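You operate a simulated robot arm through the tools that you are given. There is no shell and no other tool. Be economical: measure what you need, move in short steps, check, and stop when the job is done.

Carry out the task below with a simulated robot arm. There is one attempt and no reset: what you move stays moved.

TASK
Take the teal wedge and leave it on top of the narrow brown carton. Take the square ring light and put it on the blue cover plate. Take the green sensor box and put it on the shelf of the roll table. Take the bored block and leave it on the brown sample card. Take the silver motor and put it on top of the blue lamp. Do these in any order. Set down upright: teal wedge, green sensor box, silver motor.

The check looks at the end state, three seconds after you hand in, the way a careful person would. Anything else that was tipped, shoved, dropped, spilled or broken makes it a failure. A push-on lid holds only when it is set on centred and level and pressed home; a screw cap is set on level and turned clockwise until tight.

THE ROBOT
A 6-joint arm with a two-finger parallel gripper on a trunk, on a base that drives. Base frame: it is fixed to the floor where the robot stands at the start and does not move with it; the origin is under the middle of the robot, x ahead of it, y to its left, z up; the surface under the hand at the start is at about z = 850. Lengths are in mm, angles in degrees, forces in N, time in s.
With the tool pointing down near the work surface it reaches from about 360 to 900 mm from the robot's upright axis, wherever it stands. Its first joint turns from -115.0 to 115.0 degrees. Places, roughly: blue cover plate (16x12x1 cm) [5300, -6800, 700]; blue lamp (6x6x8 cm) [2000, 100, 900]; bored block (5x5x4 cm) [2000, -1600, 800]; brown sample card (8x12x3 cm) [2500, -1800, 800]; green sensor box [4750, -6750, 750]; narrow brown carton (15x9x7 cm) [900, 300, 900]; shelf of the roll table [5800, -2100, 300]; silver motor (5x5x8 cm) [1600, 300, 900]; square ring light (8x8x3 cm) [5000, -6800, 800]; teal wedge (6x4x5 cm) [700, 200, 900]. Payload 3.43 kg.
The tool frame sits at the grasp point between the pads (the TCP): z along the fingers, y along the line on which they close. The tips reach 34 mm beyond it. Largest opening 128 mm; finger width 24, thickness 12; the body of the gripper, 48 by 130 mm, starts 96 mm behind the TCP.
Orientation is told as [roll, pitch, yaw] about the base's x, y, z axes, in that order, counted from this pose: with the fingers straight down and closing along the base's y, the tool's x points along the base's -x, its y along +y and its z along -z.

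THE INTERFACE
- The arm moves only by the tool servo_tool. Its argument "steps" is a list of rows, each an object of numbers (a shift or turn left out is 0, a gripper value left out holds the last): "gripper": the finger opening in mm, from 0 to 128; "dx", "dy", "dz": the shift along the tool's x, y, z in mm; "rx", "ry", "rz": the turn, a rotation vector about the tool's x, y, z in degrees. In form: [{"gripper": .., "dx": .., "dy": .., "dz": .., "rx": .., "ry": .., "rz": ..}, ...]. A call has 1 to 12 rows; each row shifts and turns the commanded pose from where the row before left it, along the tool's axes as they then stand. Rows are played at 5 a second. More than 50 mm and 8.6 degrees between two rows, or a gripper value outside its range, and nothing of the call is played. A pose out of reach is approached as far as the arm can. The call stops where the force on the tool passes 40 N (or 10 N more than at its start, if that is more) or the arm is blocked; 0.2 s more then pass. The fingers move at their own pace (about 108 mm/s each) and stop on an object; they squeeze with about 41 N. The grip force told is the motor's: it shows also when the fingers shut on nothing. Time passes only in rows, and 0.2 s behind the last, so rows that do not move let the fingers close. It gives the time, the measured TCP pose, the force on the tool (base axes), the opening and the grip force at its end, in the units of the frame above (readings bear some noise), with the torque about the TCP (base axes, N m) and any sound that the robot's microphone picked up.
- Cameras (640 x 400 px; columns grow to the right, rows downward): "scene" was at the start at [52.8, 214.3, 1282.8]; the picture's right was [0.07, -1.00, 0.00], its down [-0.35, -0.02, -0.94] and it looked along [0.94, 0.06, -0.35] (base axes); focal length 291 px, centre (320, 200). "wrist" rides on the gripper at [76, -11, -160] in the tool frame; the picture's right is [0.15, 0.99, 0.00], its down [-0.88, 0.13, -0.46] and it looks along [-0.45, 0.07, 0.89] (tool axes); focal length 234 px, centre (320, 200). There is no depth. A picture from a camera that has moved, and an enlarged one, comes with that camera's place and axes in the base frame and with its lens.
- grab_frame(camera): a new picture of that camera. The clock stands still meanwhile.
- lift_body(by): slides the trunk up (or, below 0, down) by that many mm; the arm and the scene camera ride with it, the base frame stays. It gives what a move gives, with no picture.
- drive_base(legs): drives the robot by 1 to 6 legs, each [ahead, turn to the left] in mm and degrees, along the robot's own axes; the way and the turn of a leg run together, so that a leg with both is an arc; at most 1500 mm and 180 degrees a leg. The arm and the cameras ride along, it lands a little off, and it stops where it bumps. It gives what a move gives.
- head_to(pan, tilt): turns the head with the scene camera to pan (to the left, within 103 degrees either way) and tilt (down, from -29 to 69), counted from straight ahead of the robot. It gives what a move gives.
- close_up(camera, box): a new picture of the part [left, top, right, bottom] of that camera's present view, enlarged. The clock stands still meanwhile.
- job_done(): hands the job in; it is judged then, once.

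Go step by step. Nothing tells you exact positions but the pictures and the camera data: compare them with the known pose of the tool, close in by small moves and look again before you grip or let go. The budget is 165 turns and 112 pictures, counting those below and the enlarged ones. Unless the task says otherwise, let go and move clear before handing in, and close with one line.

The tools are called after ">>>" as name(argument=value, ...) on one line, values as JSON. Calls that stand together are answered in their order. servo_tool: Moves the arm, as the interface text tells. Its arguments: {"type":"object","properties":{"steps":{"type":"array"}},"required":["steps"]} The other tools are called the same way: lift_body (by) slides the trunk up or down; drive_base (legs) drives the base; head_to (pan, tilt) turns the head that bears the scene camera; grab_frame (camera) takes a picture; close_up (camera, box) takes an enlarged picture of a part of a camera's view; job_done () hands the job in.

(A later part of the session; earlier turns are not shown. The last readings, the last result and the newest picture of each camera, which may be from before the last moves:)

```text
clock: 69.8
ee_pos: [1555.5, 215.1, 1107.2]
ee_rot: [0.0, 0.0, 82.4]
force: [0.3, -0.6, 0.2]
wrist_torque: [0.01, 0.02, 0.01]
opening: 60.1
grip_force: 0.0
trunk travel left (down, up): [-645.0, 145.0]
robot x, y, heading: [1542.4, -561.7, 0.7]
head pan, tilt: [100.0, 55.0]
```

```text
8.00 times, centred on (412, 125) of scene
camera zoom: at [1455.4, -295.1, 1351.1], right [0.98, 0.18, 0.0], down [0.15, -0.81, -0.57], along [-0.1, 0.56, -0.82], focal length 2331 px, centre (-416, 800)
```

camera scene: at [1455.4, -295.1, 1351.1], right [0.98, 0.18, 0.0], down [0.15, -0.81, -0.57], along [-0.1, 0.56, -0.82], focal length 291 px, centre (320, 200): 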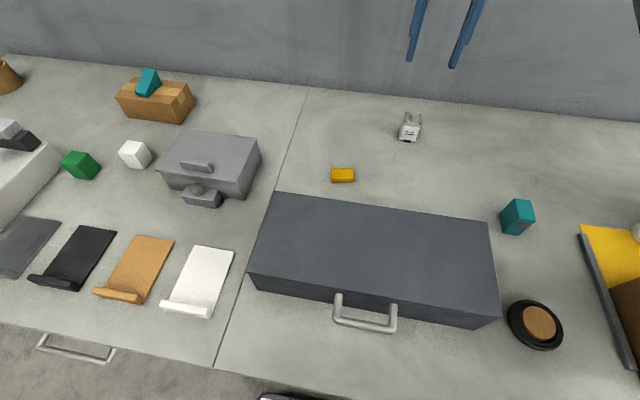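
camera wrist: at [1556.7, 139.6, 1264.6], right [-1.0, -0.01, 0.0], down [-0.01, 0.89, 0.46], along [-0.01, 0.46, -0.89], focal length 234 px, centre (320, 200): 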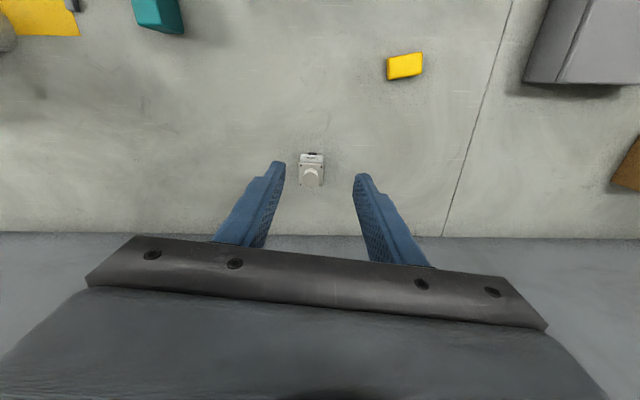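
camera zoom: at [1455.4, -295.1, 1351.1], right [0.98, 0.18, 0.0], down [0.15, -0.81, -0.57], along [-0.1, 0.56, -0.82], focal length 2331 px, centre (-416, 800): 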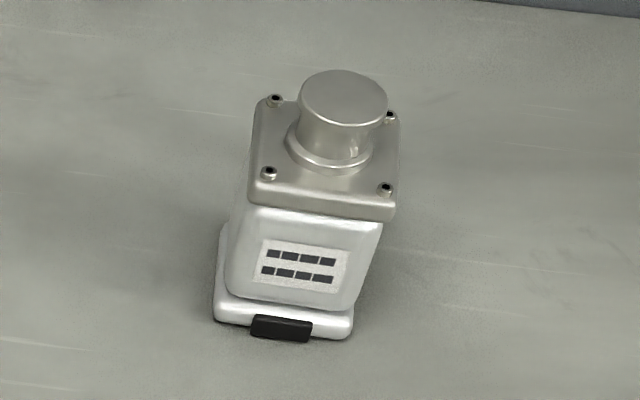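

The motor stands upright at about (1567, 277), turned about 4°. I'll lower the trunk for reach, then align yaw and tilt the hand a few degrees outward.

>>> lift_body(by=-100)

>>> servo_tool(steps=[{"gripper": 80, "rz": -3.8}, {"ry": -3}, {"ry": -3}, {"dx": -20}, {"dx": -20}, {}])

>>> grab_frame(camera="wrist")

```text
clock: 71.1
ee_pos: [1554.2, 215.9, 1005.3]
ee_rot: [0.0, 0.0, 82.4]
force: [0.5, -0.2, 0.1]
wrist_torque: [0.0, -0.02, 0.01]
opening: 60.0
grip_force: 0.0
trunk travel left (down, up): [-545.0, 245.0]
robot x, y, heading: [1542.0, -559.6, 0.5]
head pan, tilt: [100.0, 55.0]
```

```text
clock: 72.5
ee_pos: [1556.3, 256.9, 1008.0]
ee_rot: [0.0, -6.0, 86.2]
force: [0.7, 0.5, -0.5]
wrist_torque: [0.0, 0.01, -0.02]
opening: 79.9
grip_force: 0.0
trunk travel left (down, up): [-545.0, 245.0]
robot x, y, heading: [1542.2, -560.5, 0.2]
head pan, tilt: [100.0, 55.0]
```

```text
74 pictures are left
camera wrist: at [1562.6, 163.4, 1159.0], right [-1.0, -0.08, -0.02], down [-0.08, 0.83, 0.55], along [-0.03, 0.54, -0.84], focal length 234 px, centre (320, 200)
```

wrist: 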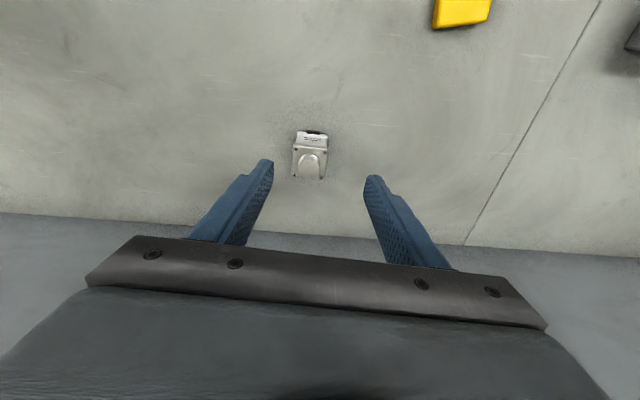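

Hand tilted 6° and reaching fine. I'll go down halfway with the lateral correction and check again.

>>> servo_tool(steps=[{"dz": 30, "dy": -6}, {"dz": 30, "dy": -6}, {"dx": -8}, {}])

>>> close_up(camera="wrist", box=[240, 80, 400, 200])

```text
clock: 73.5
ee_pos: [1572.4, 269.1, 949.7]
ee_rot: [0.1, -6.1, 86.3]
force: [0.2, 0.2, 0.4]
wrist_torque: [0.0, -0.02, -0.01]
opening: 80.3
grip_force: 0.1
trunk travel left (down, up): [-545.0, 245.0]
robot x, y, heading: [1542.4, -556.9, 0.4]
head pan, tilt: [100.0, 55.0]
```

```text
3.33 times, centred on (320, 140) of wrist
camera zoom: at [1577.6, 175.6, 1100.2], right [-1.0, -0.08, -0.02], down [-0.08, 0.83, 0.55], along [-0.03, 0.54, -0.84], focal length 781 px, centre (320, 400)
```

zoom: 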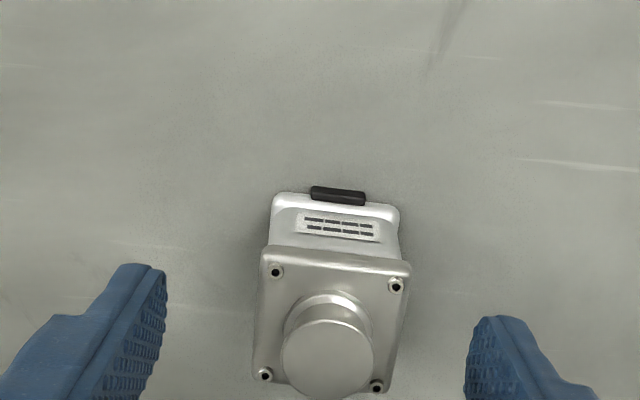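

Motor centre is about (1569, 274); going down the last part with a 3 mm correction.

>>> servo_tool(steps=[{"dz": 20, "dy": 3}, {"dz": 20}, {"dz": 15}, {}])

>>> grab_frame(camera="wrist")

>>> close_up(camera="scene", box=[360, 70, 460, 160])

```text
clock: 74.5
ee_pos: [1568.8, 274.6, 895.1]
ee_rot: [0.0, -6.0, 86.2]
force: [-0.3, 0.3, 0.7]
wrist_torque: [-0.01, -0.01, 0.01]
opening: 79.9
grip_force: 0.1
trunk travel left (down, up): [-545.0, 245.0]
robot x, y, heading: [1541.0, -559.9, 0.6]
head pan, tilt: [100.0, 55.0]
```

```text
72 pictures are left
camera wrist: at [1575.3, 182.9, 1046.4], right [-1.0, -0.08, -0.02], down [-0.08, 0.83, 0.55], along [-0.03, 0.54, -0.84], focal length 234 px, centre (320, 200)
```

wrist: 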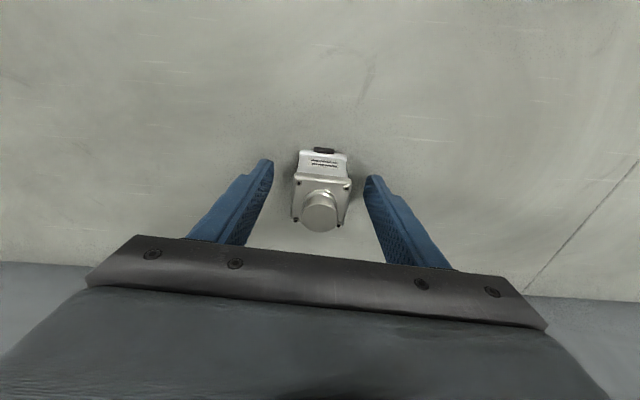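

```text
4.44 times, centred on (410, 115) of scene
camera zoom: at [1483.2, -294.9, 1251.1], right [0.98, 0.18, 0.0], down [0.15, -0.81, -0.57], along [-0.1, 0.56, -0.82], focal length 1295 px, centre (-80, 578)
```

zoom: 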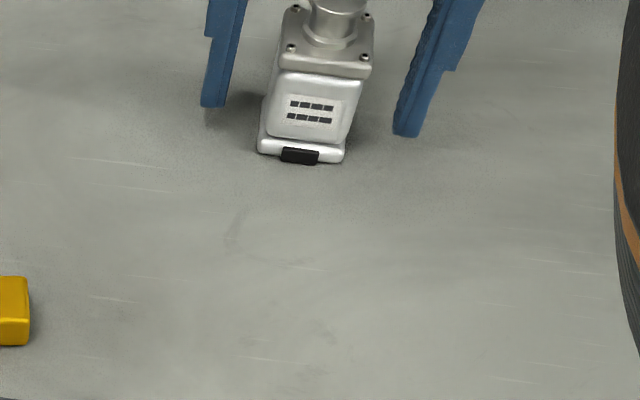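

Fingers straddle the motor. Gripping and lifting.

>>> servo_tool(steps=[{"gripper": 45}, {"gripper": 30}, {"gripper": 30}, {"gripper": 30}, {}])

>>> servo_tool(steps=[{"dz": -30}, {"dz": -40}, {"dz": -40, "dx": 20}, {}])

>>> grab_frame(camera="wrist")

>>> grab_frame(camera="scene")

```text
clock: 75.7
ee_pos: [1569.5, 275.1, 894.7]
ee_rot: [0.0, -5.9, 86.3]
force: [-0.2, -0.1, 0.5]
wrist_torque: [0.05, 0.09, 0.0]
opening: 41.9
grip_force: 41.3
trunk travel left (down, up): [-545.0, 245.0]
robot x, y, heading: [1545.1, -561.7, 0.4]
head pan, tilt: [100.0, 55.0]
```

```text
clock: 76.7
ee_pos: [1566.8, 245.1, 1003.5]
ee_rot: [0.0, -6.0, 86.1]
force: [-0.2, 0.9, -2.7]
wrist_torque: [-0.03, -0.01, 0.02]
opening: 41.7
grip_force: 41.4
trunk travel left (down, up): [-545.0, 245.0]
robot x, y, heading: [1542.0, -559.9, 0.4]
head pan, tilt: [100.0, 55.0]
```

```text
70 pictures are left
camera wrist: at [1572.7, 152.9, 1155.1], right [-1.0, -0.08, -0.02], down [-0.08, 0.83, 0.55], along [-0.03, 0.54, -0.84], focal length 234 px, centre (320, 200)
```

wrist: 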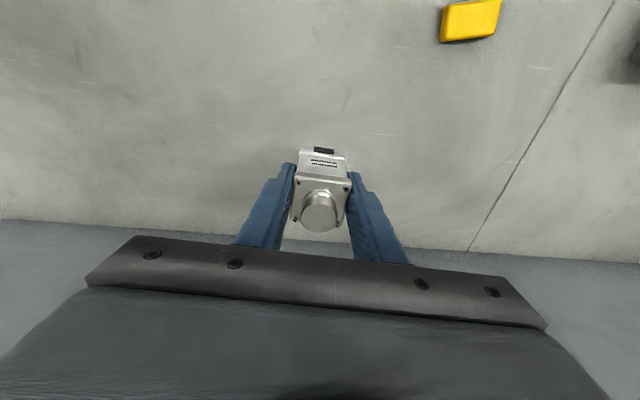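

```text
69 pictures are left
camera scene: at [1483.2, -294.7, 1251.1], right [0.98, 0.18, 0.0], down [0.15, -0.81, -0.57], along [-0.1, 0.56, -0.82], focal length 291 px, centre (320, 200)
```

scene: 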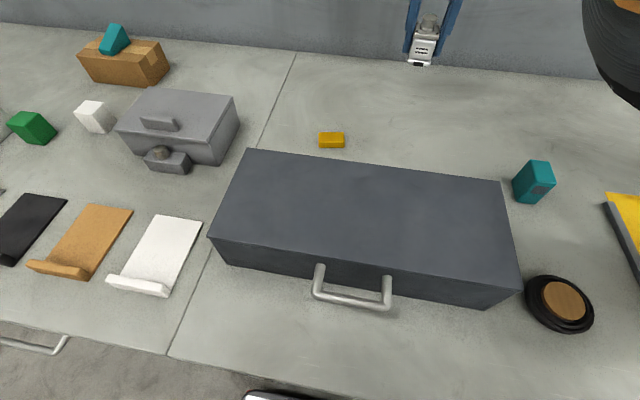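

Motor is held, its base 44 mm below the TCP. Now I'll look ahead towards the lamp and the open carton next to it.

>>> head_to(pan=40, tilt=25)

>>> grab_frame(camera="scene")

```text
clock: 78.0
ee_pos: [1566.9, 245.7, 1004.6]
ee_rot: [0.0, -5.9, 86.1]
force: [-0.7, 0.2, -3.3]
wrist_torque: [0.0, -0.03, 0.0]
opening: 41.9
grip_force: 40.6
trunk travel left (down, up): [-545.0, 245.0]
robot x, y, heading: [1540.4, -558.3, 0.3]
head pan, tilt: [40.0, 25.0]
```

```text
68 pictures are left
camera scene: at [1566.4, -305.8, 1295.0], right [0.65, -0.76, 0.0], down [-0.32, -0.27, -0.91], along [0.69, 0.59, -0.42], focal length 291 px, centre (320, 200)
```

scene: 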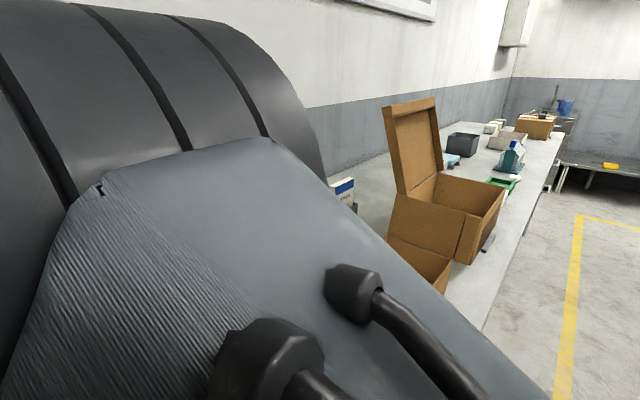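

The lamp is at about (2035, 71), and the open carton with its tall flap starts near x≈2100. I'll drive 310 mm forward so the arm reaches the lamp diagonally, away from the flap.

>>> drive_base(legs=[[310, 0]])

>>> head_to(pan=75, tilt=35)

>>> grab_frame(camera="scene")

>>> grab_frame(camera="wrist")

```text
clock: 80.1
ee_pos: [1875.5, 248.8, 1003.5]
ee_rot: [0.0, -6.0, 86.3]
force: [-0.1, -0.2, -2.7]
wrist_torque: [-0.03, -0.03, 0.01]
opening: 41.9
grip_force: 41.1
trunk travel left (down, up): [-545.0, 245.0]
robot x, y, heading: [1850.2, -557.1, 0.4]
head pan, tilt: [40.0, 25.0]
```

```text
clock: 81.1
ee_pos: [1875.0, 249.0, 1003.2]
ee_rot: [-0.1, -6.0, 86.3]
force: [0.5, -0.1, -4.1]
wrist_torque: [-0.04, -0.02, 0.0]
opening: 42.0
grip_force: 41.5
trunk travel left (down, up): [-545.0, 245.0]
robot x, y, heading: [1855.0, -557.8, 0.6]
head pan, tilt: [75.0, 35.0]
```

```text
67 pictures are left
camera scene: at [1827.5, -277.9, 1279.3], right [0.97, -0.25, 0.0], down [-0.14, -0.56, -0.82], along [0.21, 0.79, -0.57], focal length 291 px, centre (320, 200)
```

scene: 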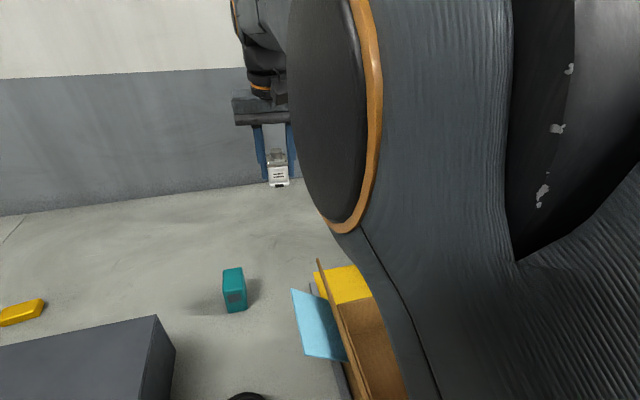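

```text
66 pictures are left
camera wrist: at [1881.1, 155.6, 1154.7], right [-1.0, -0.08, -0.02], down [-0.08, 0.83, 0.54], along [-0.03, 0.54, -0.84], focal length 234 px, centre (320, 200)
```

wrist: 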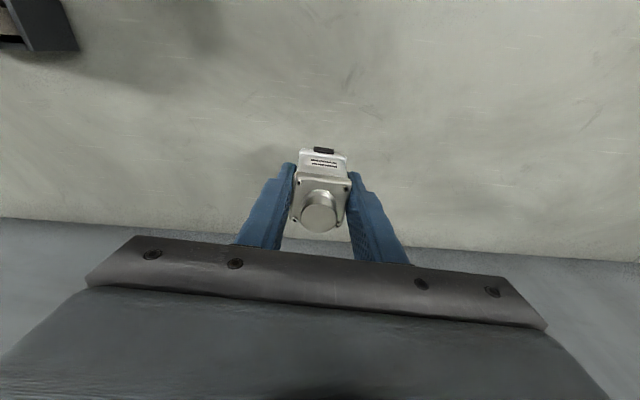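

I need the wrist camera to see the lamp. I'll raise the hand and move it towards (1975, 190).

>>> servo_tool(steps=[{"dx": 12, "dy": -26, "dz": -14}, {"dx": 12, "dy": -26, "dz": -14}, {"dx": 12, "dy": -26, "dz": -14}, {"dx": 12, "dy": -26, "dz": -14}, {}])

>>> grab_frame(camera="wrist")

>>> head_to(pan=103, tilt=25)

>>> grab_frame(camera="scene")

```text
clock: 82.3
ee_pos: [1988.8, 187.3, 1036.2]
ee_rot: [0.0, -4.5, 85.3]
force: [0.5, 0.4, -2.5]
wrist_torque: [0.01, -0.03, 0.04]
opening: 41.7
grip_force: 41.0
trunk travel left (down, up): [-545.0, 245.0]
robot x, y, heading: [1852.8, -558.8, 0.3]
head pan, tilt: [75.0, 35.0]
```

```text
65 pictures are left
camera wrist: at [1993.1, 98.3, 1188.6], right [-1.0, -0.06, -0.01], down [-0.06, 0.85, 0.52], along [-0.02, 0.52, -0.85], focal length 234 px, centre (320, 200)
```

wrist: 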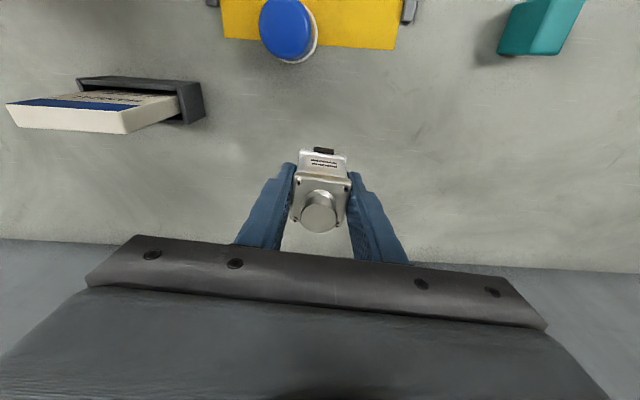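

```text
clock: 83.2
ee_pos: [1990.0, 187.1, 1037.8]
ee_rot: [0.1, -4.8, 85.2]
force: [0.3, -0.4, -3.6]
wrist_torque: [0.0, 0.0, -0.02]
opening: 41.7
grip_force: 40.9
trunk travel left (down, up): [-545.0, 245.0]
robot x, y, heading: [1854.8, -556.7, 0.2]
head pan, tilt: [103.0, 25.0]
```

```text
64 pictures are left
camera scene: at [1854.7, -284.2, 1302.9], right [0.85, -0.53, 0.0], down [-0.18, -0.29, -0.94], along [0.5, 0.8, -0.35], focal length 291 px, centre (320, 200)
```

scene: 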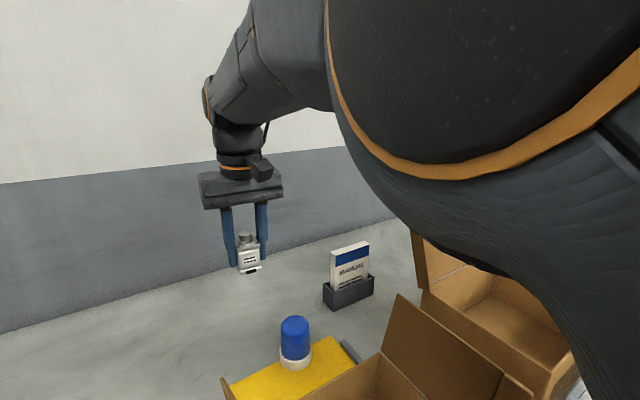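

The elbow is touching the head again in this folded posture. I'll turn the head away, back the base up and reach more forward instead.

>>> head_to(pan=-60, tilt=10)

>>> drive_base(legs=[[-290, 0]])

>>> servo_tool(steps=[{"dy": -40}, {"dy": -40}, {"dy": -40}, {"dy": -40}, {"dy": -40}, {"dy": -40}, {}])

```text
clock: 85.7
ee_pos: [1998.0, 187.5, 1047.6]
ee_rot: [-0.1, -5.4, 84.6]
force: [-0.4, -0.1, -2.4]
wrist_torque: [0.0, -0.02, 0.01]
opening: 42.0
grip_force: 41.2
trunk travel left (down, up): [-545.0, 245.0]
robot x, y, heading: [1851.9, -560.7, 0.4]
head pan, tilt: [-60.0, 10.0]
```

```text
clock: 87.7
ee_pos: [1708.1, 183.9, 1047.6]
ee_rot: [0.0, -5.4, 84.6]
force: [0.3, 0.3, -2.4]
wrist_torque: [0.02, -0.02, 0.0]
opening: 41.7
grip_force: 41.1
trunk travel left (down, up): [-545.0, 245.0]
robot x, y, heading: [1561.6, -560.6, 0.7]
head pan, tilt: [-60.0, 10.0]
```

```text
clock: 89.3
ee_pos: [1948.0, 159.8, 1048.5]
ee_rot: [-0.1, -5.5, 84.7]
force: [-0.4, -0.2, -2.6]
wrist_torque: [0.0, 0.01, -0.01]
opening: 41.6
grip_force: 41.4
trunk travel left (down, up): [-545.0, 245.0]
robot x, y, heading: [1565.4, -560.8, 0.4]
head pan, tilt: [-60.0, 10.0]
```

I'll move towards the lamp (about 2030, 76), restore the 6° grasp tilt exactly, and look.

>>> servo_tool(steps=[{"dx": 15, "dy": -29, "dz": -5, "ry": -0.5}, {"dx": 15, "dy": -29, "dz": -5}, {"dx": 14, "dy": -28, "dz": -5}, {}])

>>> grab_frame(camera="wrist")

>>> head_to(pan=40, tilt=20)

>>> grab_frame(camera="scene")

```text
clock: 90.3
ee_pos: [2030.0, 109.8, 1058.6]
ee_rot: [0.0, -6.0, 84.6]
force: [-0.3, -0.1, -2.6]
wrist_torque: [-0.01, -0.01, -0.01]
opening: 41.6
grip_force: 41.0
trunk travel left (down, up): [-545.0, 245.0]
robot x, y, heading: [1564.2, -561.8, 0.5]
head pan, tilt: [-60.0, 10.0]
```

```text
63 pictures are left
camera wrist: at [2034.0, 16.1, 1208.0], right [-1.0, -0.05, -0.02], down [-0.05, 0.84, 0.54], along [-0.02, 0.54, -0.84], focal length 234 px, centre (320, 200)
```

wrist: 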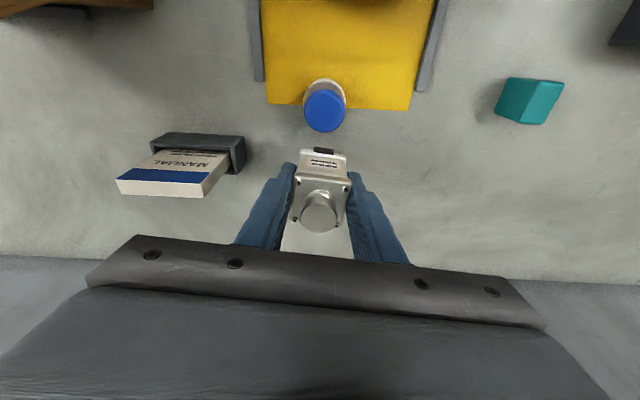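

```text
clock: 92.1
ee_pos: [2029.8, 109.9, 1057.8]
ee_rot: [-0.1, -5.8, 84.5]
force: [-0.6, -0.2, -3.1]
wrist_torque: [0.01, -0.01, -0.01]
opening: 42.1
grip_force: 40.8
trunk travel left (down, up): [-545.0, 245.0]
robot x, y, heading: [1566.9, -560.8, 0.8]
head pan, tilt: [40.0, 20.0]
```

```text
62 pictures are left
camera scene: at [1588.2, -305.4, 1303.2], right [0.65, -0.76, 0.0], down [-0.26, -0.22, -0.94], along [0.71, 0.61, -0.34], focal length 291 px, centre (320, 200)
```

scene: 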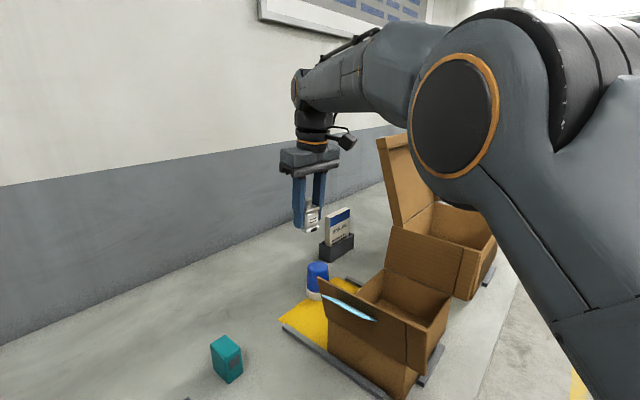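

Now I have a good view: lamp top is at about (2030, 76, 928). I'll move the motor above it.

>>> servo_tool(steps=[{"dx": 18, "dy": -2}, {"dx": 19, "dy": -2}, {"dz": 30}, {"dz": 27}, {}])

>>> grab_frame(camera="wrist")

>>> close_up(camera="scene", box=[270, 180, 370, 310])

```text
clock: 93.3
ee_pos: [2030.7, 77.1, 999.7]
ee_rot: [0.0, -6.1, 84.6]
force: [-0.8, -0.3, -3.5]
wrist_torque: [-0.03, 0.01, 0.03]
opening: 41.8
grip_force: 40.3
trunk travel left (down, up): [-545.0, 245.0]
robot x, y, heading: [1563.2, -557.3, 0.3]
head pan, tilt: [40.0, 20.0]
```

```text
61 pictures are left
camera wrist: at [2033.6, -16.1, 1149.9], right [-1.0, -0.05, -0.02], down [-0.05, 0.84, 0.54], along [-0.02, 0.54, -0.84], focal length 234 px, centre (320, 200)
```

wrist: 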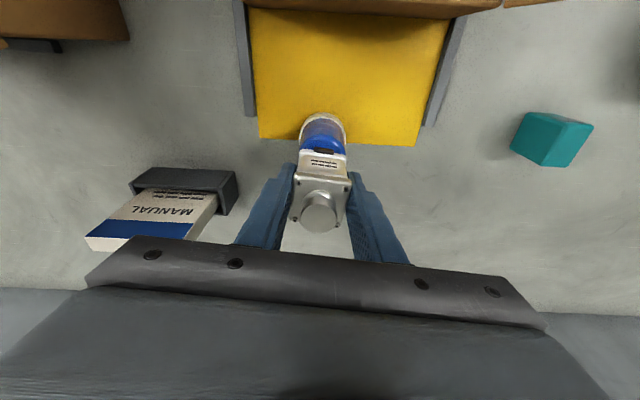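

```text
3.08 times, centred on (320, 245) of scene
camera zoom: at [1588.2, -305.4, 1303.2], right [0.65, -0.76, 0.0], down [-0.26, -0.22, -0.94], along [0.71, 0.61, -0.34], focal length 897 px, centre (320, 62)
```

zoom: 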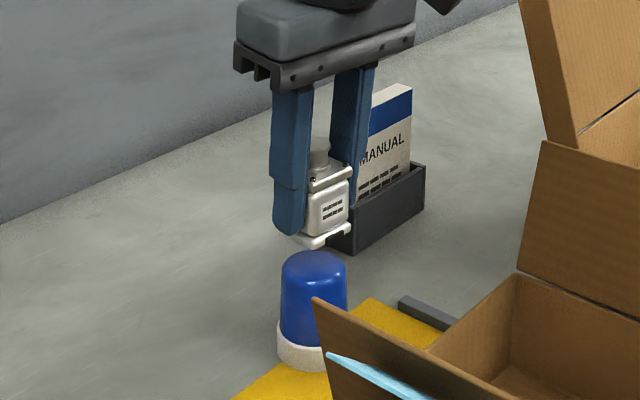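

The motor sits about 4 mm short in y. The tilted descent fixes most of that; going down 18 mm more and checking.

>>> servo_tool(steps=[{"dz": 10, "dx": -2, "dy": 1}, {"dz": 8}, {}])

>>> close_up(camera="scene", box=[285, 210, 355, 300])

>>> close_up(camera="wrist", box=[270, 90, 370, 240])

```text
clock: 94.1
ee_pos: [2030.3, 81.5, 982.2]
ee_rot: [0.0, -6.0, 84.6]
force: [0.5, 0.4, -4.4]
wrist_torque: [-0.02, 0.0, -0.02]
opening: 41.7
grip_force: 40.7
trunk travel left (down, up): [-545.0, 245.0]
robot x, y, heading: [1565.9, -558.1, 0.4]
head pan, tilt: [40.0, 20.0]
```

```text
4.44 times, centred on (320, 255) of scene
camera zoom: at [1588.2, -305.3, 1303.2], right [0.65, -0.76, 0.0], down [-0.26, -0.22, -0.94], along [0.71, 0.61, -0.34], focal length 1295 px, centre (320, -44)
```

zoom: 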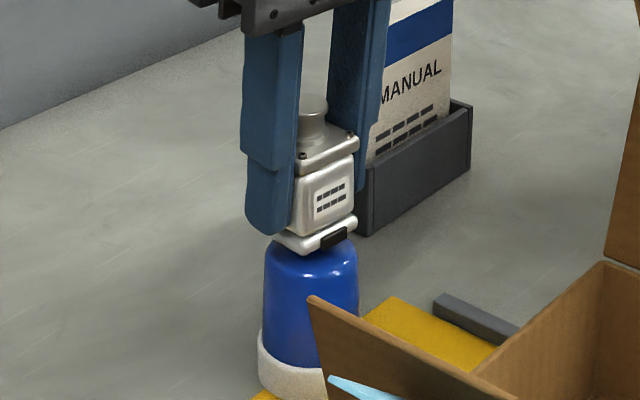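

```text
2.67 times, centred on (320, 165) of wrist
camera zoom: at [2033.2, -11.7, 1132.1], right [-1.0, -0.05, -0.02], down [-0.05, 0.84, 0.54], along [-0.02, 0.54, -0.84], focal length 624 px, centre (320, 293)
```

zoom: 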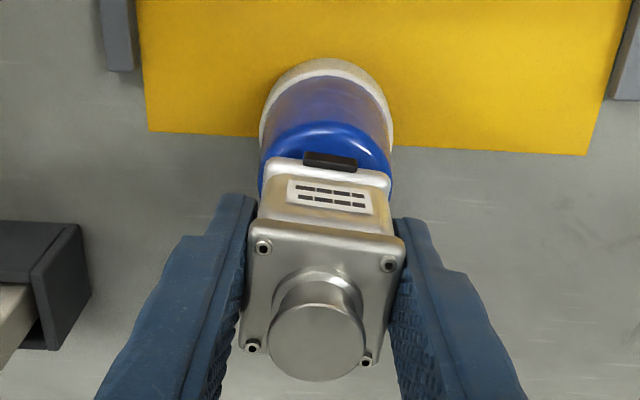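

Alignment looks good in both views. Lowering gently to contact.

>>> servo_tool(steps=[{"dz": 4}, {"dz": 2}, {"dz": 2}, {"dz": 1.5}, {"dz": 1.5}, {"dz": 1.5}, {"dz": 1.5}, {}])

>>> close_up(camera="scene", box=[285, 210, 355, 300])

```text
clock: 95.9
ee_pos: [2031.3, 82.2, 971.9]
ee_rot: [-0.2, -6.6, 84.7]
force: [-0.8, -1.7, 13.2]
wrist_torque: [-0.11, 0.23, -0.06]
opening: 41.6
grip_force: 40.6
trunk travel left (down, up): [-545.0, 245.0]
robot x, y, heading: [1566.4, -555.8, 0.4]
head pan, tilt: [40.0, 20.0]
stopped in row 8: the force on the tool passed its limit at 40 N (the readings are from after the stop); the commanded pose is now the measured one
```

```text
4.44 times, centred on (320, 255) of scene
camera zoom: at [1587.8, -306.0, 1303.1], right [0.65, -0.76, 0.0], down [-0.26, -0.22, -0.94], along [0.71, 0.61, -0.34], focal length 1295 px, centre (320, -44)
```

zoom: 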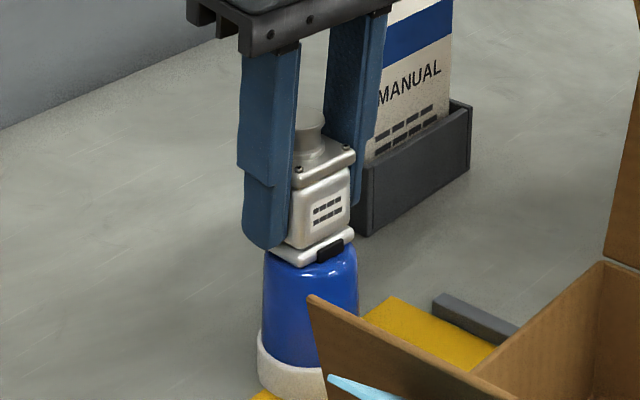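

Seated and centred on the lamp. Easing off, opening slowly, then rising.

>>> servo_tool(steps=[{"dz": -1}, {"gripper": 44}, {"gripper": 50}, {"gripper": 60}, {"gripper": 70}, {"gripper": 80}, {}])

>>> servo_tool(steps=[{"dz": -30}, {"dz": -40}, {"dz": -40}, {}])

>>> close_up(camera="scene", box=[270, 180, 370, 310])

```text
clock: 97.5
ee_pos: [2030.9, 83.3, 970.8]
ee_rot: [-0.2, -6.3, 84.6]
force: [-0.2, -0.3, -0.4]
wrist_torque: [-0.01, 0.02, 0.02]
opening: 80.0
grip_force: 0.0
trunk travel left (down, up): [-545.0, 245.0]
robot x, y, heading: [1565.3, -560.4, 0.5]
head pan, tilt: [40.0, 20.0]
```

```text
clock: 98.5
ee_pos: [2028.2, 71.7, 1080.0]
ee_rot: [-0.2, -6.3, 84.6]
force: [-0.7, -0.7, 0.4]
wrist_torque: [0.01, 0.0, 0.02]
opening: 79.8
grip_force: 0.2
trunk travel left (down, up): [-545.0, 245.0]
robot x, y, heading: [1562.6, -559.6, 0.5]
head pan, tilt: [40.0, 20.0]
```

```text
3.08 times, centred on (320, 245) of scene
camera zoom: at [1588.1, -305.5, 1303.2], right [0.65, -0.76, 0.0], down [-0.26, -0.22, -0.94], along [0.71, 0.61, -0.34], focal length 897 px, centre (320, 62)
```

zoom: 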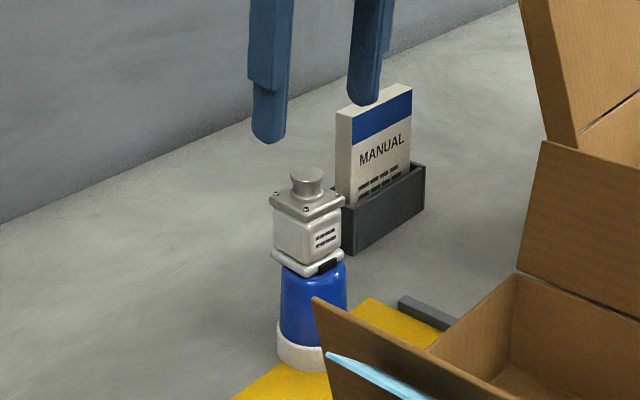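

Motor stands on the lamp. Next is the block and card area at y≈−1600. I'll level the hand, raise it and swing to the front of the robot.

>>> servo_tool(steps=[{"dz": -40, "ry": 6.3}, {"dz": -30}, {"dx": 47.5, "dy": -2}, {"dx": 47.5, "dy": -2}, {"dx": 47.5, "dy": -2}, {"dx": 47.5, "dy": -2}, {"dx": 47.5, "dy": -2}, {"dx": 47.5, "dy": -2}, {"dx": 47.5, "dy": -2}, {"dx": 47.5, "dy": -2}, {"dx": 47.5, "dy": -2}, {"dx": 47.5, "dy": -2}])

>>> servo_tool(steps=[{"dx": 47.5, "dy": -2}, {"dx": 47.5, "dy": 20}, {"rz": 8.5}, {"rz": 8.5}, {"rz": 8.5}, {"rz": 8.5}, {"rz": 8.5}, {"rz": 8.5}, {"rz": 8.5}, {"rz": 8.5}, {"rz": 8.5}, {"rz": 8}])

>>> head_to(pan=-55, tilt=22)

>>> grab_frame(camera="scene")

```text
clock: 101.1
ee_pos: [2003.5, -407.8, 1150.0]
ee_rot: [-0.2, 0.0, 84.6]
force: [0.9, -0.4, 0.2]
wrist_torque: [-0.02, 0.04, 0.02]
opening: 80.1
grip_force: 0.1
trunk travel left (down, up): [-545.0, 245.0]
robot x, y, heading: [1565.4, -561.8, 0.5]
head pan, tilt: [40.0, 20.0]
```

```text
refused: row 2 steps farther than a row can; nothing moved
```

```text
clock: 102.8
ee_pos: [2003.7, -407.6, 1150.7]
ee_rot: [-0.1, 0.0, 84.6]
force: [0.4, -0.1, -0.9]
wrist_torque: [-0.01, -0.01, -0.02]
opening: 80.3
grip_force: 0.0
trunk travel left (down, up): [-545.0, 245.0]
robot x, y, heading: [1565.8, -558.5, 0.5]
head pan, tilt: [-55.0, 22.0]
```

```text
55 pictures are left
camera scene: at [1571.3, -441.7, 1300.0], right [-0.81, -0.58, 0.0], down [-0.22, 0.3, -0.93], along [0.54, -0.75, -0.37], focal length 291 px, centre (320, 200)
```

scene: 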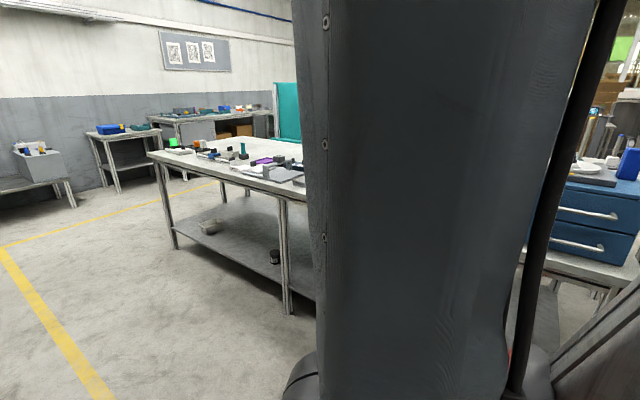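

The block/card table's front edge is at y≈−1440. I'll finish bringing the hand to the front, then plan a gentle arc away from this bench.

>>> servo_tool(steps=[{"dx": 47.5, "dy": -2}, {"dx": 45, "dy": 10}, {"rz": 8.5}, {"rz": 8.5}, {"rz": 8.5}, {"rz": 8.5}, {"rz": 8.5}, {"rz": 8.5}, {"rz": 8.5}, {"rz": 8.5}, {"rz": 8.5}, {"rz": 8}])

>>> drive_base(legs=[[400, -6], [400, -14], [0, -30]])

```text
clock: 105.4
ee_pos: [1987.1, -499.3, 1149.8]
ee_rot: [0.0, -0.2, 0.0]
force: [0.0, 0.3, 0.9]
wrist_torque: [-0.01, 0.01, 0.0]
opening: 80.0
grip_force: 0.1
trunk travel left (down, up): [-545.0, 245.0]
robot x, y, heading: [1565.7, -560.3, 0.3]
head pan, tilt: [-55.0, 22.0]
```

```text
clock: 111.2
ee_pos: [2684.8, -912.2, 1150.8]
ee_rot: [0.0, -0.2, -44.0]
force: [0.4, 0.2, 0.5]
wrist_torque: [0.02, -0.03, 0.0]
opening: 80.0
grip_force: 0.0
trunk travel left (down, up): [-545.0, 245.0]
robot x, y, heading: [2338.0, -660.3, -43.2]
head pan, tilt: [-55.0, 22.0]
stopped in leg 3: the robot was blocked; the commanded pose is now the measured one
```

It touched while turning at −43°, so I'll simply drive forward away from the bench, straighten, and reverse to x≈2300.

>>> drive_base(legs=[[540, 0], [0, 43.5], [-400, 0]])

>>> head_to(pan=-80, tilt=35)

>>> grab_frame(camera="scene")

```text
clock: 118.4
ee_pos: [2742.2, -973.1, 1150.9]
ee_rot: [0.0, -0.2, -0.3]
force: [0.2, -0.1, -0.7]
wrist_torque: [0.01, 0.04, 0.01]
opening: 80.1
grip_force: 0.1
trunk travel left (down, up): [-545.0, 245.0]
robot x, y, heading: [2315.9, -1030.0, 0.1]
head pan, tilt: [-55.0, 22.0]
```

```text
clock: 119.3
ee_pos: [2741.7, -972.6, 1150.3]
ee_rot: [0.1, -0.2, -0.3]
force: [0.3, -0.1, 0.3]
wrist_torque: [0.01, -0.04, -0.02]
opening: 80.0
grip_force: 0.1
trunk travel left (down, up): [-545.0, 245.0]
robot x, y, heading: [2316.6, -1029.6, 0.0]
head pan, tilt: [-80.0, 35.0]
```

```text
54 pictures are left
camera scene: at [2287.1, -923.4, 1279.4], right [-0.98, -0.18, 0.0], down [-0.1, 0.56, -0.82], along [0.14, -0.81, -0.57], focal length 291 px, centre (320, 200)
```

scene: 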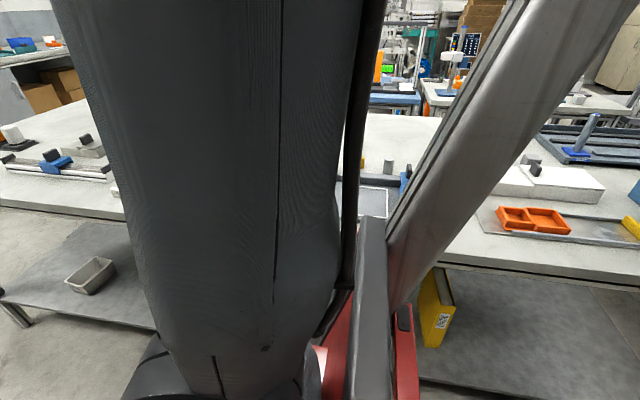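

The arm blocks this view. I'll turn the hand and swing it out over the table to use the wrist camera.

>>> servo_tool(steps=[{"rz": 8.5}, {"rz": 8.5}, {"rz": 8.5}, {"rz": 8.5}, {"rz": 8.5}, {"rz": 8.5}, {"rz": 8.5}, {"rz": 8.5}, {"rz": 8.5}, {"rz": 8.5}, {"rz": 4.7}])

>>> servo_tool(steps=[{"dx": -47, "dy": -11}, {"dx": -47, "dy": -11}, {"dx": -47, "dy": -11}, {"dx": -47, "dy": -11}, {"dx": -47, "dy": -11}, {"dx": -47, "dy": -11}, {"dx": -47, "dy": -11}, {"dx": -47, "dy": -11}, {"dx": -47, "dy": -11}, {"dx": -30, "dy": -38}, {"dx": -30, "dy": -38}, {"dx": -30, "dy": -38}])

>>> grab_frame(camera="wrist")

>>> head_to(pan=-103, tilt=40)

>>> grab_frame(camera="scene")

```text
clock: 121.7
ee_pos: [2741.3, -972.5, 1151.0]
ee_rot: [0.2, -0.1, -90.1]
force: [-0.2, -0.2, -0.5]
wrist_torque: [-0.04, 0.0, -0.02]
opening: 80.1
grip_force: 0.0
trunk travel left (down, up): [-545.0, 245.0]
robot x, y, heading: [2318.7, -1027.4, 0.2]
head pan, tilt: [-80.0, 35.0]
```

```text
clock: 124.3
ee_pos: [2527.3, -1487.6, 1148.6]
ee_rot: [0.3, -0.1, -90.0]
force: [0.3, 0.8, 0.4]
wrist_torque: [-0.05, 0.01, 0.01]
opening: 80.2
grip_force: 0.1
trunk travel left (down, up): [-545.0, 245.0]
robot x, y, heading: [2317.0, -1027.6, -0.1]
head pan, tilt: [-80.0, 35.0]
```

```text
53 pictures are left
camera wrist: at [2516.6, -1411.4, 1308.3], right [0.99, 0.15, 0.0], down [0.13, -0.88, 0.46], along [0.07, -0.45, -0.89], focal length 234 px, centre (320, 200)
```

wrist: 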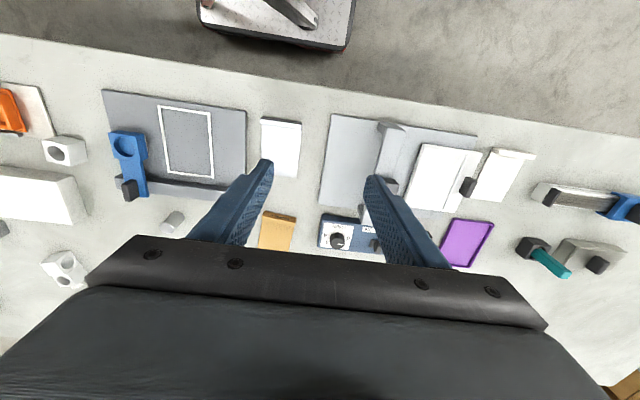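

```text
clock: 125.2
ee_pos: [2528.3, -1487.7, 1149.2]
ee_rot: [0.2, 0.0, -90.1]
force: [0.0, -0.6, 0.0]
wrist_torque: [0.01, 0.0, 0.01]
opening: 80.1
grip_force: 0.0
trunk travel left (down, up): [-545.0, 245.0]
robot x, y, heading: [2317.1, -1029.6, 0.2]
head pan, tilt: [-103.0, 40.0]
```

```text
52 pictures are left
camera scene: at [2252.6, -919.7, 1271.9], right [-0.97, 0.22, 0.0], down [0.14, 0.63, -0.77], along [-0.17, -0.75, -0.64], focal length 291 px, centre (320, 200)
```

scene: 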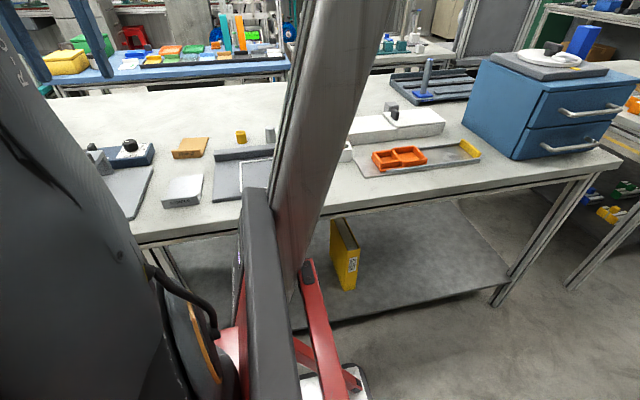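

The bored block looks to be at about (1985, −1628) and the brown card at (2459, −1778). I'll reverse 180 mm so both fall within the arm's swing, then move over the block.

>>> drive_base(legs=[[-180, 0]])

>>> servo_tool(steps=[{"dx": -15, "dy": -45, "dz": 10}, {"dx": -15, "dy": -45, "dz": 10}, {"dx": -15, "dy": -45, "dz": 10}, {"dx": -15, "dy": -45, "dz": 10}, {"dx": -15, "dy": -45, "dz": 10}, {"dx": -15, "dy": -45, "dz": 10}, {"dx": -15, "dy": -45, "dz": 10}, {"dx": -15, "dy": -45, "dz": 10}, {}])

>>> grab_frame(camera="wrist")

```text
clock: 126.7
ee_pos: [2350.5, -1488.6, 1148.5]
ee_rot: [0.2, -0.1, -90.0]
force: [0.8, 0.1, -0.2]
wrist_torque: [0.02, 0.02, 0.01]
opening: 80.1
grip_force: 0.2
trunk travel left (down, up): [-545.0, 245.0]
robot x, y, heading: [2140.0, -1029.8, 0.4]
head pan, tilt: [-103.0, 40.0]
```

```text
clock: 128.7
ee_pos: [1988.9, -1606.8, 1067.5]
ee_rot: [0.1, 0.0, -89.9]
force: [0.6, -0.7, 0.3]
wrist_torque: [0.0, -0.01, 0.01]
opening: 80.2
grip_force: 0.0
trunk travel left (down, up): [-545.0, 245.0]
robot x, y, heading: [2139.3, -1029.2, 0.1]
head pan, tilt: [-103.0, 40.0]
```

```text
51 pictures are left
camera wrist: at [1979.4, -1531.3, 1226.8], right [0.99, 0.15, 0.0], down [0.13, -0.88, 0.46], along [0.07, -0.45, -0.89], focal length 234 px, centre (320, 200)
```

wrist: 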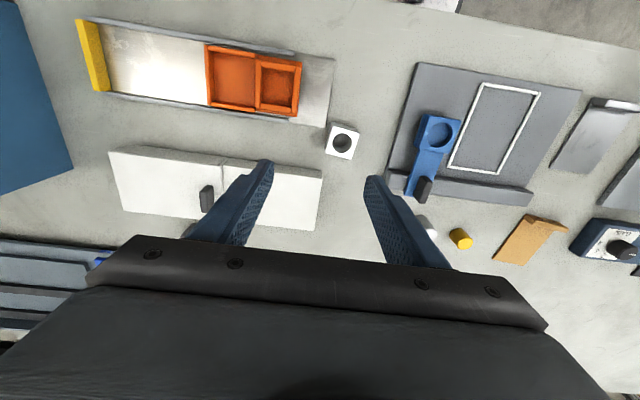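

Block is at about (2028, −1612) with its bore facing up. I'll enlarge the block and the card.

>>> close_up(camera="wrist", box=[310, 110, 374, 170])

>>> close_up(camera="wrist", box=[480, 200, 600, 280])

```text
6.67 times, centred on (342, 140) of wrist
camera zoom: at [1979.4, -1531.3, 1226.8], right [0.99, 0.15, 0.0], down [0.13, -0.88, 0.46], along [0.07, -0.45, -0.89], focal length 1561 px, centre (173, 600)
```

zoom: 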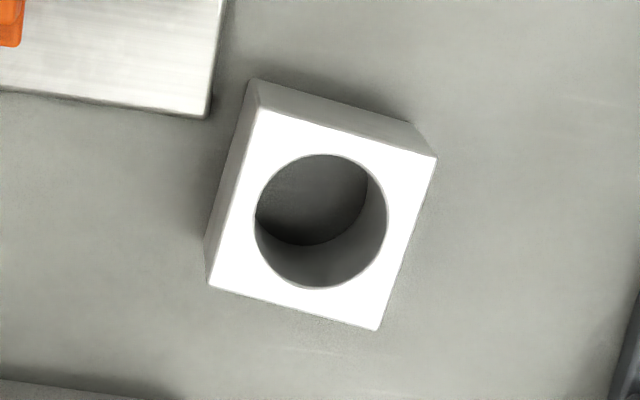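

```text
5.00 times, centred on (540, 240) of wrist
camera zoom: at [1979.4, -1531.3, 1226.8], right [0.99, 0.15, 0.0], down [0.13, -0.88, 0.46], along [0.07, -0.45, -0.89], focal length 1171 px, centre (-780, 0)
```

zoom: 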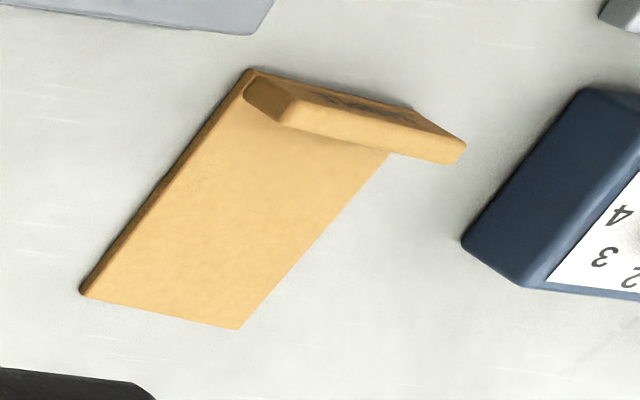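

Block centre is about (2030, −1617), turned −6.6°, with a thin plate edge close by at y≈−1602. I'll align and go down partway.

>>> servo_tool(steps=[{"dx": -12, "dy": 41.5}, {"rz": 6.6, "dz": 40, "gripper": 72}, {"dz": 40}, {"dz": 40}, {}])

>>> grab_frame(camera="wrist")

```text
clock: 129.9
ee_pos: [2032.9, -1619.6, 948.3]
ee_rot: [0.2, 0.0, -96.5]
force: [-0.8, 0.3, 0.5]
wrist_torque: [0.0, 0.01, 0.02]
opening: 71.8
grip_force: 0.0
trunk travel left (down, up): [-545.0, 245.0]
robot x, y, heading: [2140.0, -1029.4, 0.3]
head pan, tilt: [-103.0, 40.0]
```

```text
48 pictures are left
camera wrist: at [2030.3, -1542.6, 1107.3], right [1.0, 0.03, 0.0], down [0.03, -0.89, 0.46], along [0.02, -0.46, -0.89], focal length 234 px, centre (320, 200)
```

wrist: 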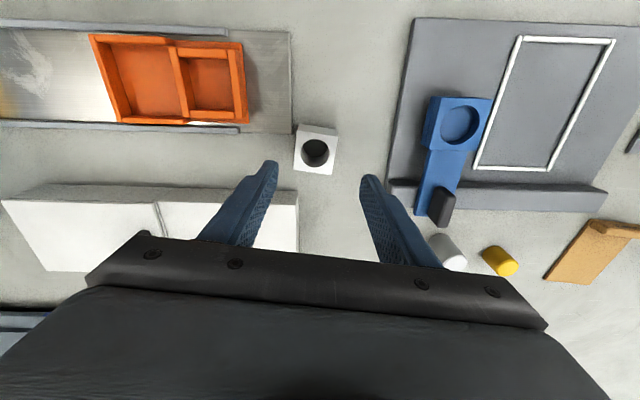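

Nearly aligned; correcting −3 mm in x and descending.

>>> servo_tool(steps=[{"dy": -3.3, "dz": 40}, {"dz": 35}, {"dz": 15}, {"dz": 6}, {}])

>>> grab_frame(camera="wrist")

```text
clock: 131.1
ee_pos: [2029.0, -1618.2, 854.0]
ee_rot: [0.1, -0.2, -96.4]
force: [0.9, 5.1, 21.9]
wrist_torque: [0.54, 0.83, -0.21]
opening: 71.7
grip_force: 0.2
trunk travel left (down, up): [-545.0, 245.0]
robot x, y, heading: [2139.6, -1031.2, -0.1]
head pan, tilt: [-103.0, 40.0]
```

```text
47 pictures are left
camera wrist: at [2027.2, -1542.3, 1013.0], right [1.0, 0.03, 0.0], down [0.03, -0.89, 0.46], along [0.02, -0.46, -0.89], focal length 234 px, centre (320, 200)
```

wrist: 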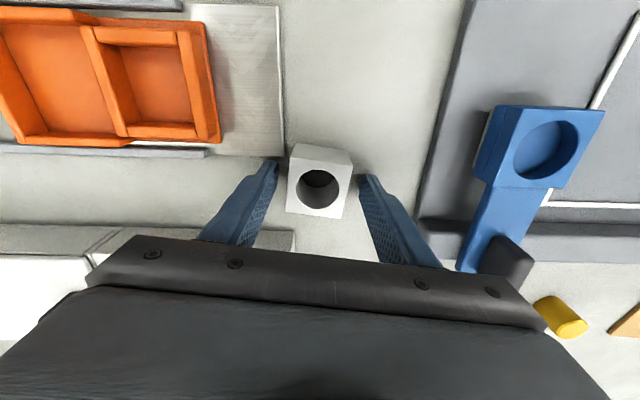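

One fingertip touched the metal plate's edge. I'll back up, shift 9 mm in −y and go down again.

>>> servo_tool(steps=[{"dz": -6}, {"dx": -9, "dy": -1}, {}, {"dz": 6}, {"dz": 3}, {"dz": 3}, {}])

```text
clock: 132.3
ee_pos: [2026.8, -1628.4, 853.5]
ee_rot: [0.1, -0.2, -96.6]
force: [1.7, 11.1, 18.3]
wrist_torque: [0.66, 0.64, -0.43]
opening: 71.3
grip_force: 0.1
trunk travel left (down, up): [-545.0, 245.0]
robot x, y, heading: [2137.6, -1030.3, 0.1]
head pan, tilt: [-103.0, 40.0]
stopped in row 6: the force on the tool passed its limit at 45 N (the readings are from after the stop); the commanded pose is now the measured one
```

The table itself must be at z≈820, so the block's top is near 858 and its centre near y −1615. I'll back off 3 mm, re-centre and close.

>>> servo_tool(steps=[{"dz": -5}, {"dx": 9, "dy": 2.5}, {}, {"dz": 2}, {}])

>>> grab_frame(camera="wrist")

```text
clock: 133.5
ee_pos: [2032.1, -1621.4, 855.2]
ee_rot: [0.1, -0.2, -96.5]
force: [-0.1, -0.3, 0.3]
wrist_torque: [0.02, -0.01, -0.01]
opening: 72.1
grip_force: 0.0
trunk travel left (down, up): [-545.0, 245.0]
robot x, y, heading: [2138.1, -1028.0, 0.0]
head pan, tilt: [-103.0, 40.0]
```

```text
46 pictures are left
camera wrist: at [2028.9, -1543.8, 1015.1], right [1.0, 0.03, 0.0], down [0.03, -0.89, 0.46], along [0.02, -0.46, -0.89], focal length 234 px, centre (320, 200)
```

wrist: 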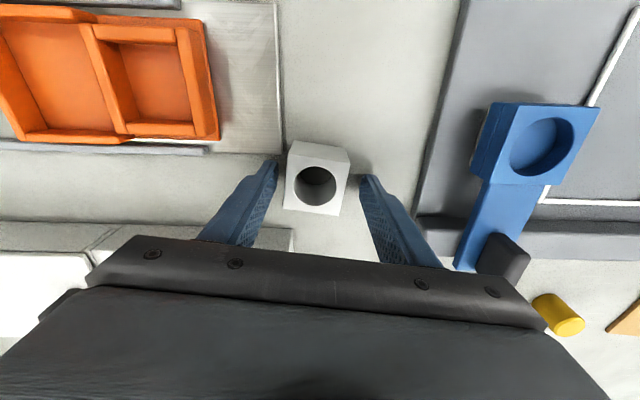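

Good straddle; gripping and lifting.

>>> servo_tool(steps=[{"gripper": 50}, {"gripper": 30}, {"gripper": 30}, {"gripper": 30}, {}])

>>> servo_tool(steps=[{"dz": -30}, {"dz": -40}, {"dz": -30}, {}])

>>> grab_frame(camera="wrist")

```text
clock: 134.7
ee_pos: [2031.1, -1619.6, 855.4]
ee_rot: [0.1, -0.1, -96.6]
force: [0.3, 0.2, 0.7]
wrist_torque: [-0.01, -0.03, -0.03]
opening: 43.2
grip_force: 41.2
trunk travel left (down, up): [-545.0, 245.0]
robot x, y, heading: [2140.1, -1030.4, 0.2]
head pan, tilt: [-103.0, 40.0]
```

```text
clock: 135.7
ee_pos: [2032.3, -1620.5, 954.7]
ee_rot: [0.1, -0.1, -96.5]
force: [-0.2, -0.1, -1.4]
wrist_torque: [-0.03, 0.03, 0.0]
opening: 43.3
grip_force: 41.1
trunk travel left (down, up): [-545.0, 245.0]
robot x, y, heading: [2139.4, -1029.3, 0.2]
head pan, tilt: [-103.0, 40.0]
```

```text
45 pictures are left
camera wrist: at [2029.9, -1543.2, 1114.4], right [1.0, 0.03, 0.0], down [0.03, -0.89, 0.46], along [0.02, -0.46, -0.89], focal length 234 px, centre (320, 200)
```

wrist: 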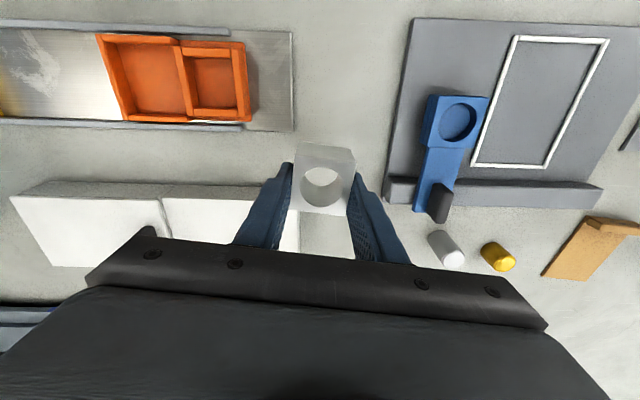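

Block held, its base about 35 mm below the TCP. Moving it over the card's free area, centred near (2456, −1778).

>>> servo_tool(steps=[{"dz": -30}, {"dx": -10.9, "dy": 43.9}, {"dx": -10.9, "dy": 43.9}, {"dx": -10.9, "dy": 43.9}, {"dx": -10.9, "dy": 43.9}, {"dx": -10.9, "dy": 43.9}, {"dx": -10.9, "dy": 43.9}, {"dx": -10.9, "dy": 43.9}, {"dx": -10.9, "dy": 43.9}, {"dx": -10.9, "dy": 43.9}, {"dx": -10.9, "dy": 43.9}, {}])

>>> grab_frame(camera="wrist")

```text
clock: 138.3
ee_pos: [2455.5, -1779.8, 989.8]
ee_rot: [0.1, -0.1, -96.5]
force: [-0.4, 0.3, -1.5]
wrist_torque: [-0.02, 0.03, 0.0]
opening: 43.0
grip_force: 41.0
trunk travel left (down, up): [-545.0, 245.0]
robot x, y, heading: [2139.2, -1033.2, 0.1]
head pan, tilt: [-103.0, 40.0]
```

```text
44 pictures are left
camera wrist: at [2454.1, -1701.9, 1148.1], right [1.0, 0.03, 0.0], down [0.03, -0.89, 0.46], along [0.02, -0.46, -0.89], focal length 234 px, centre (320, 200)
```

wrist: 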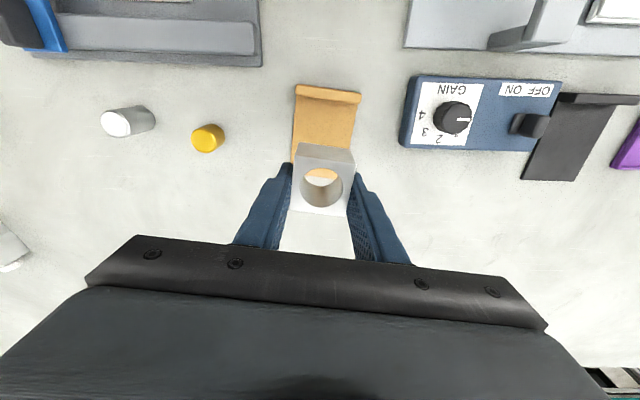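

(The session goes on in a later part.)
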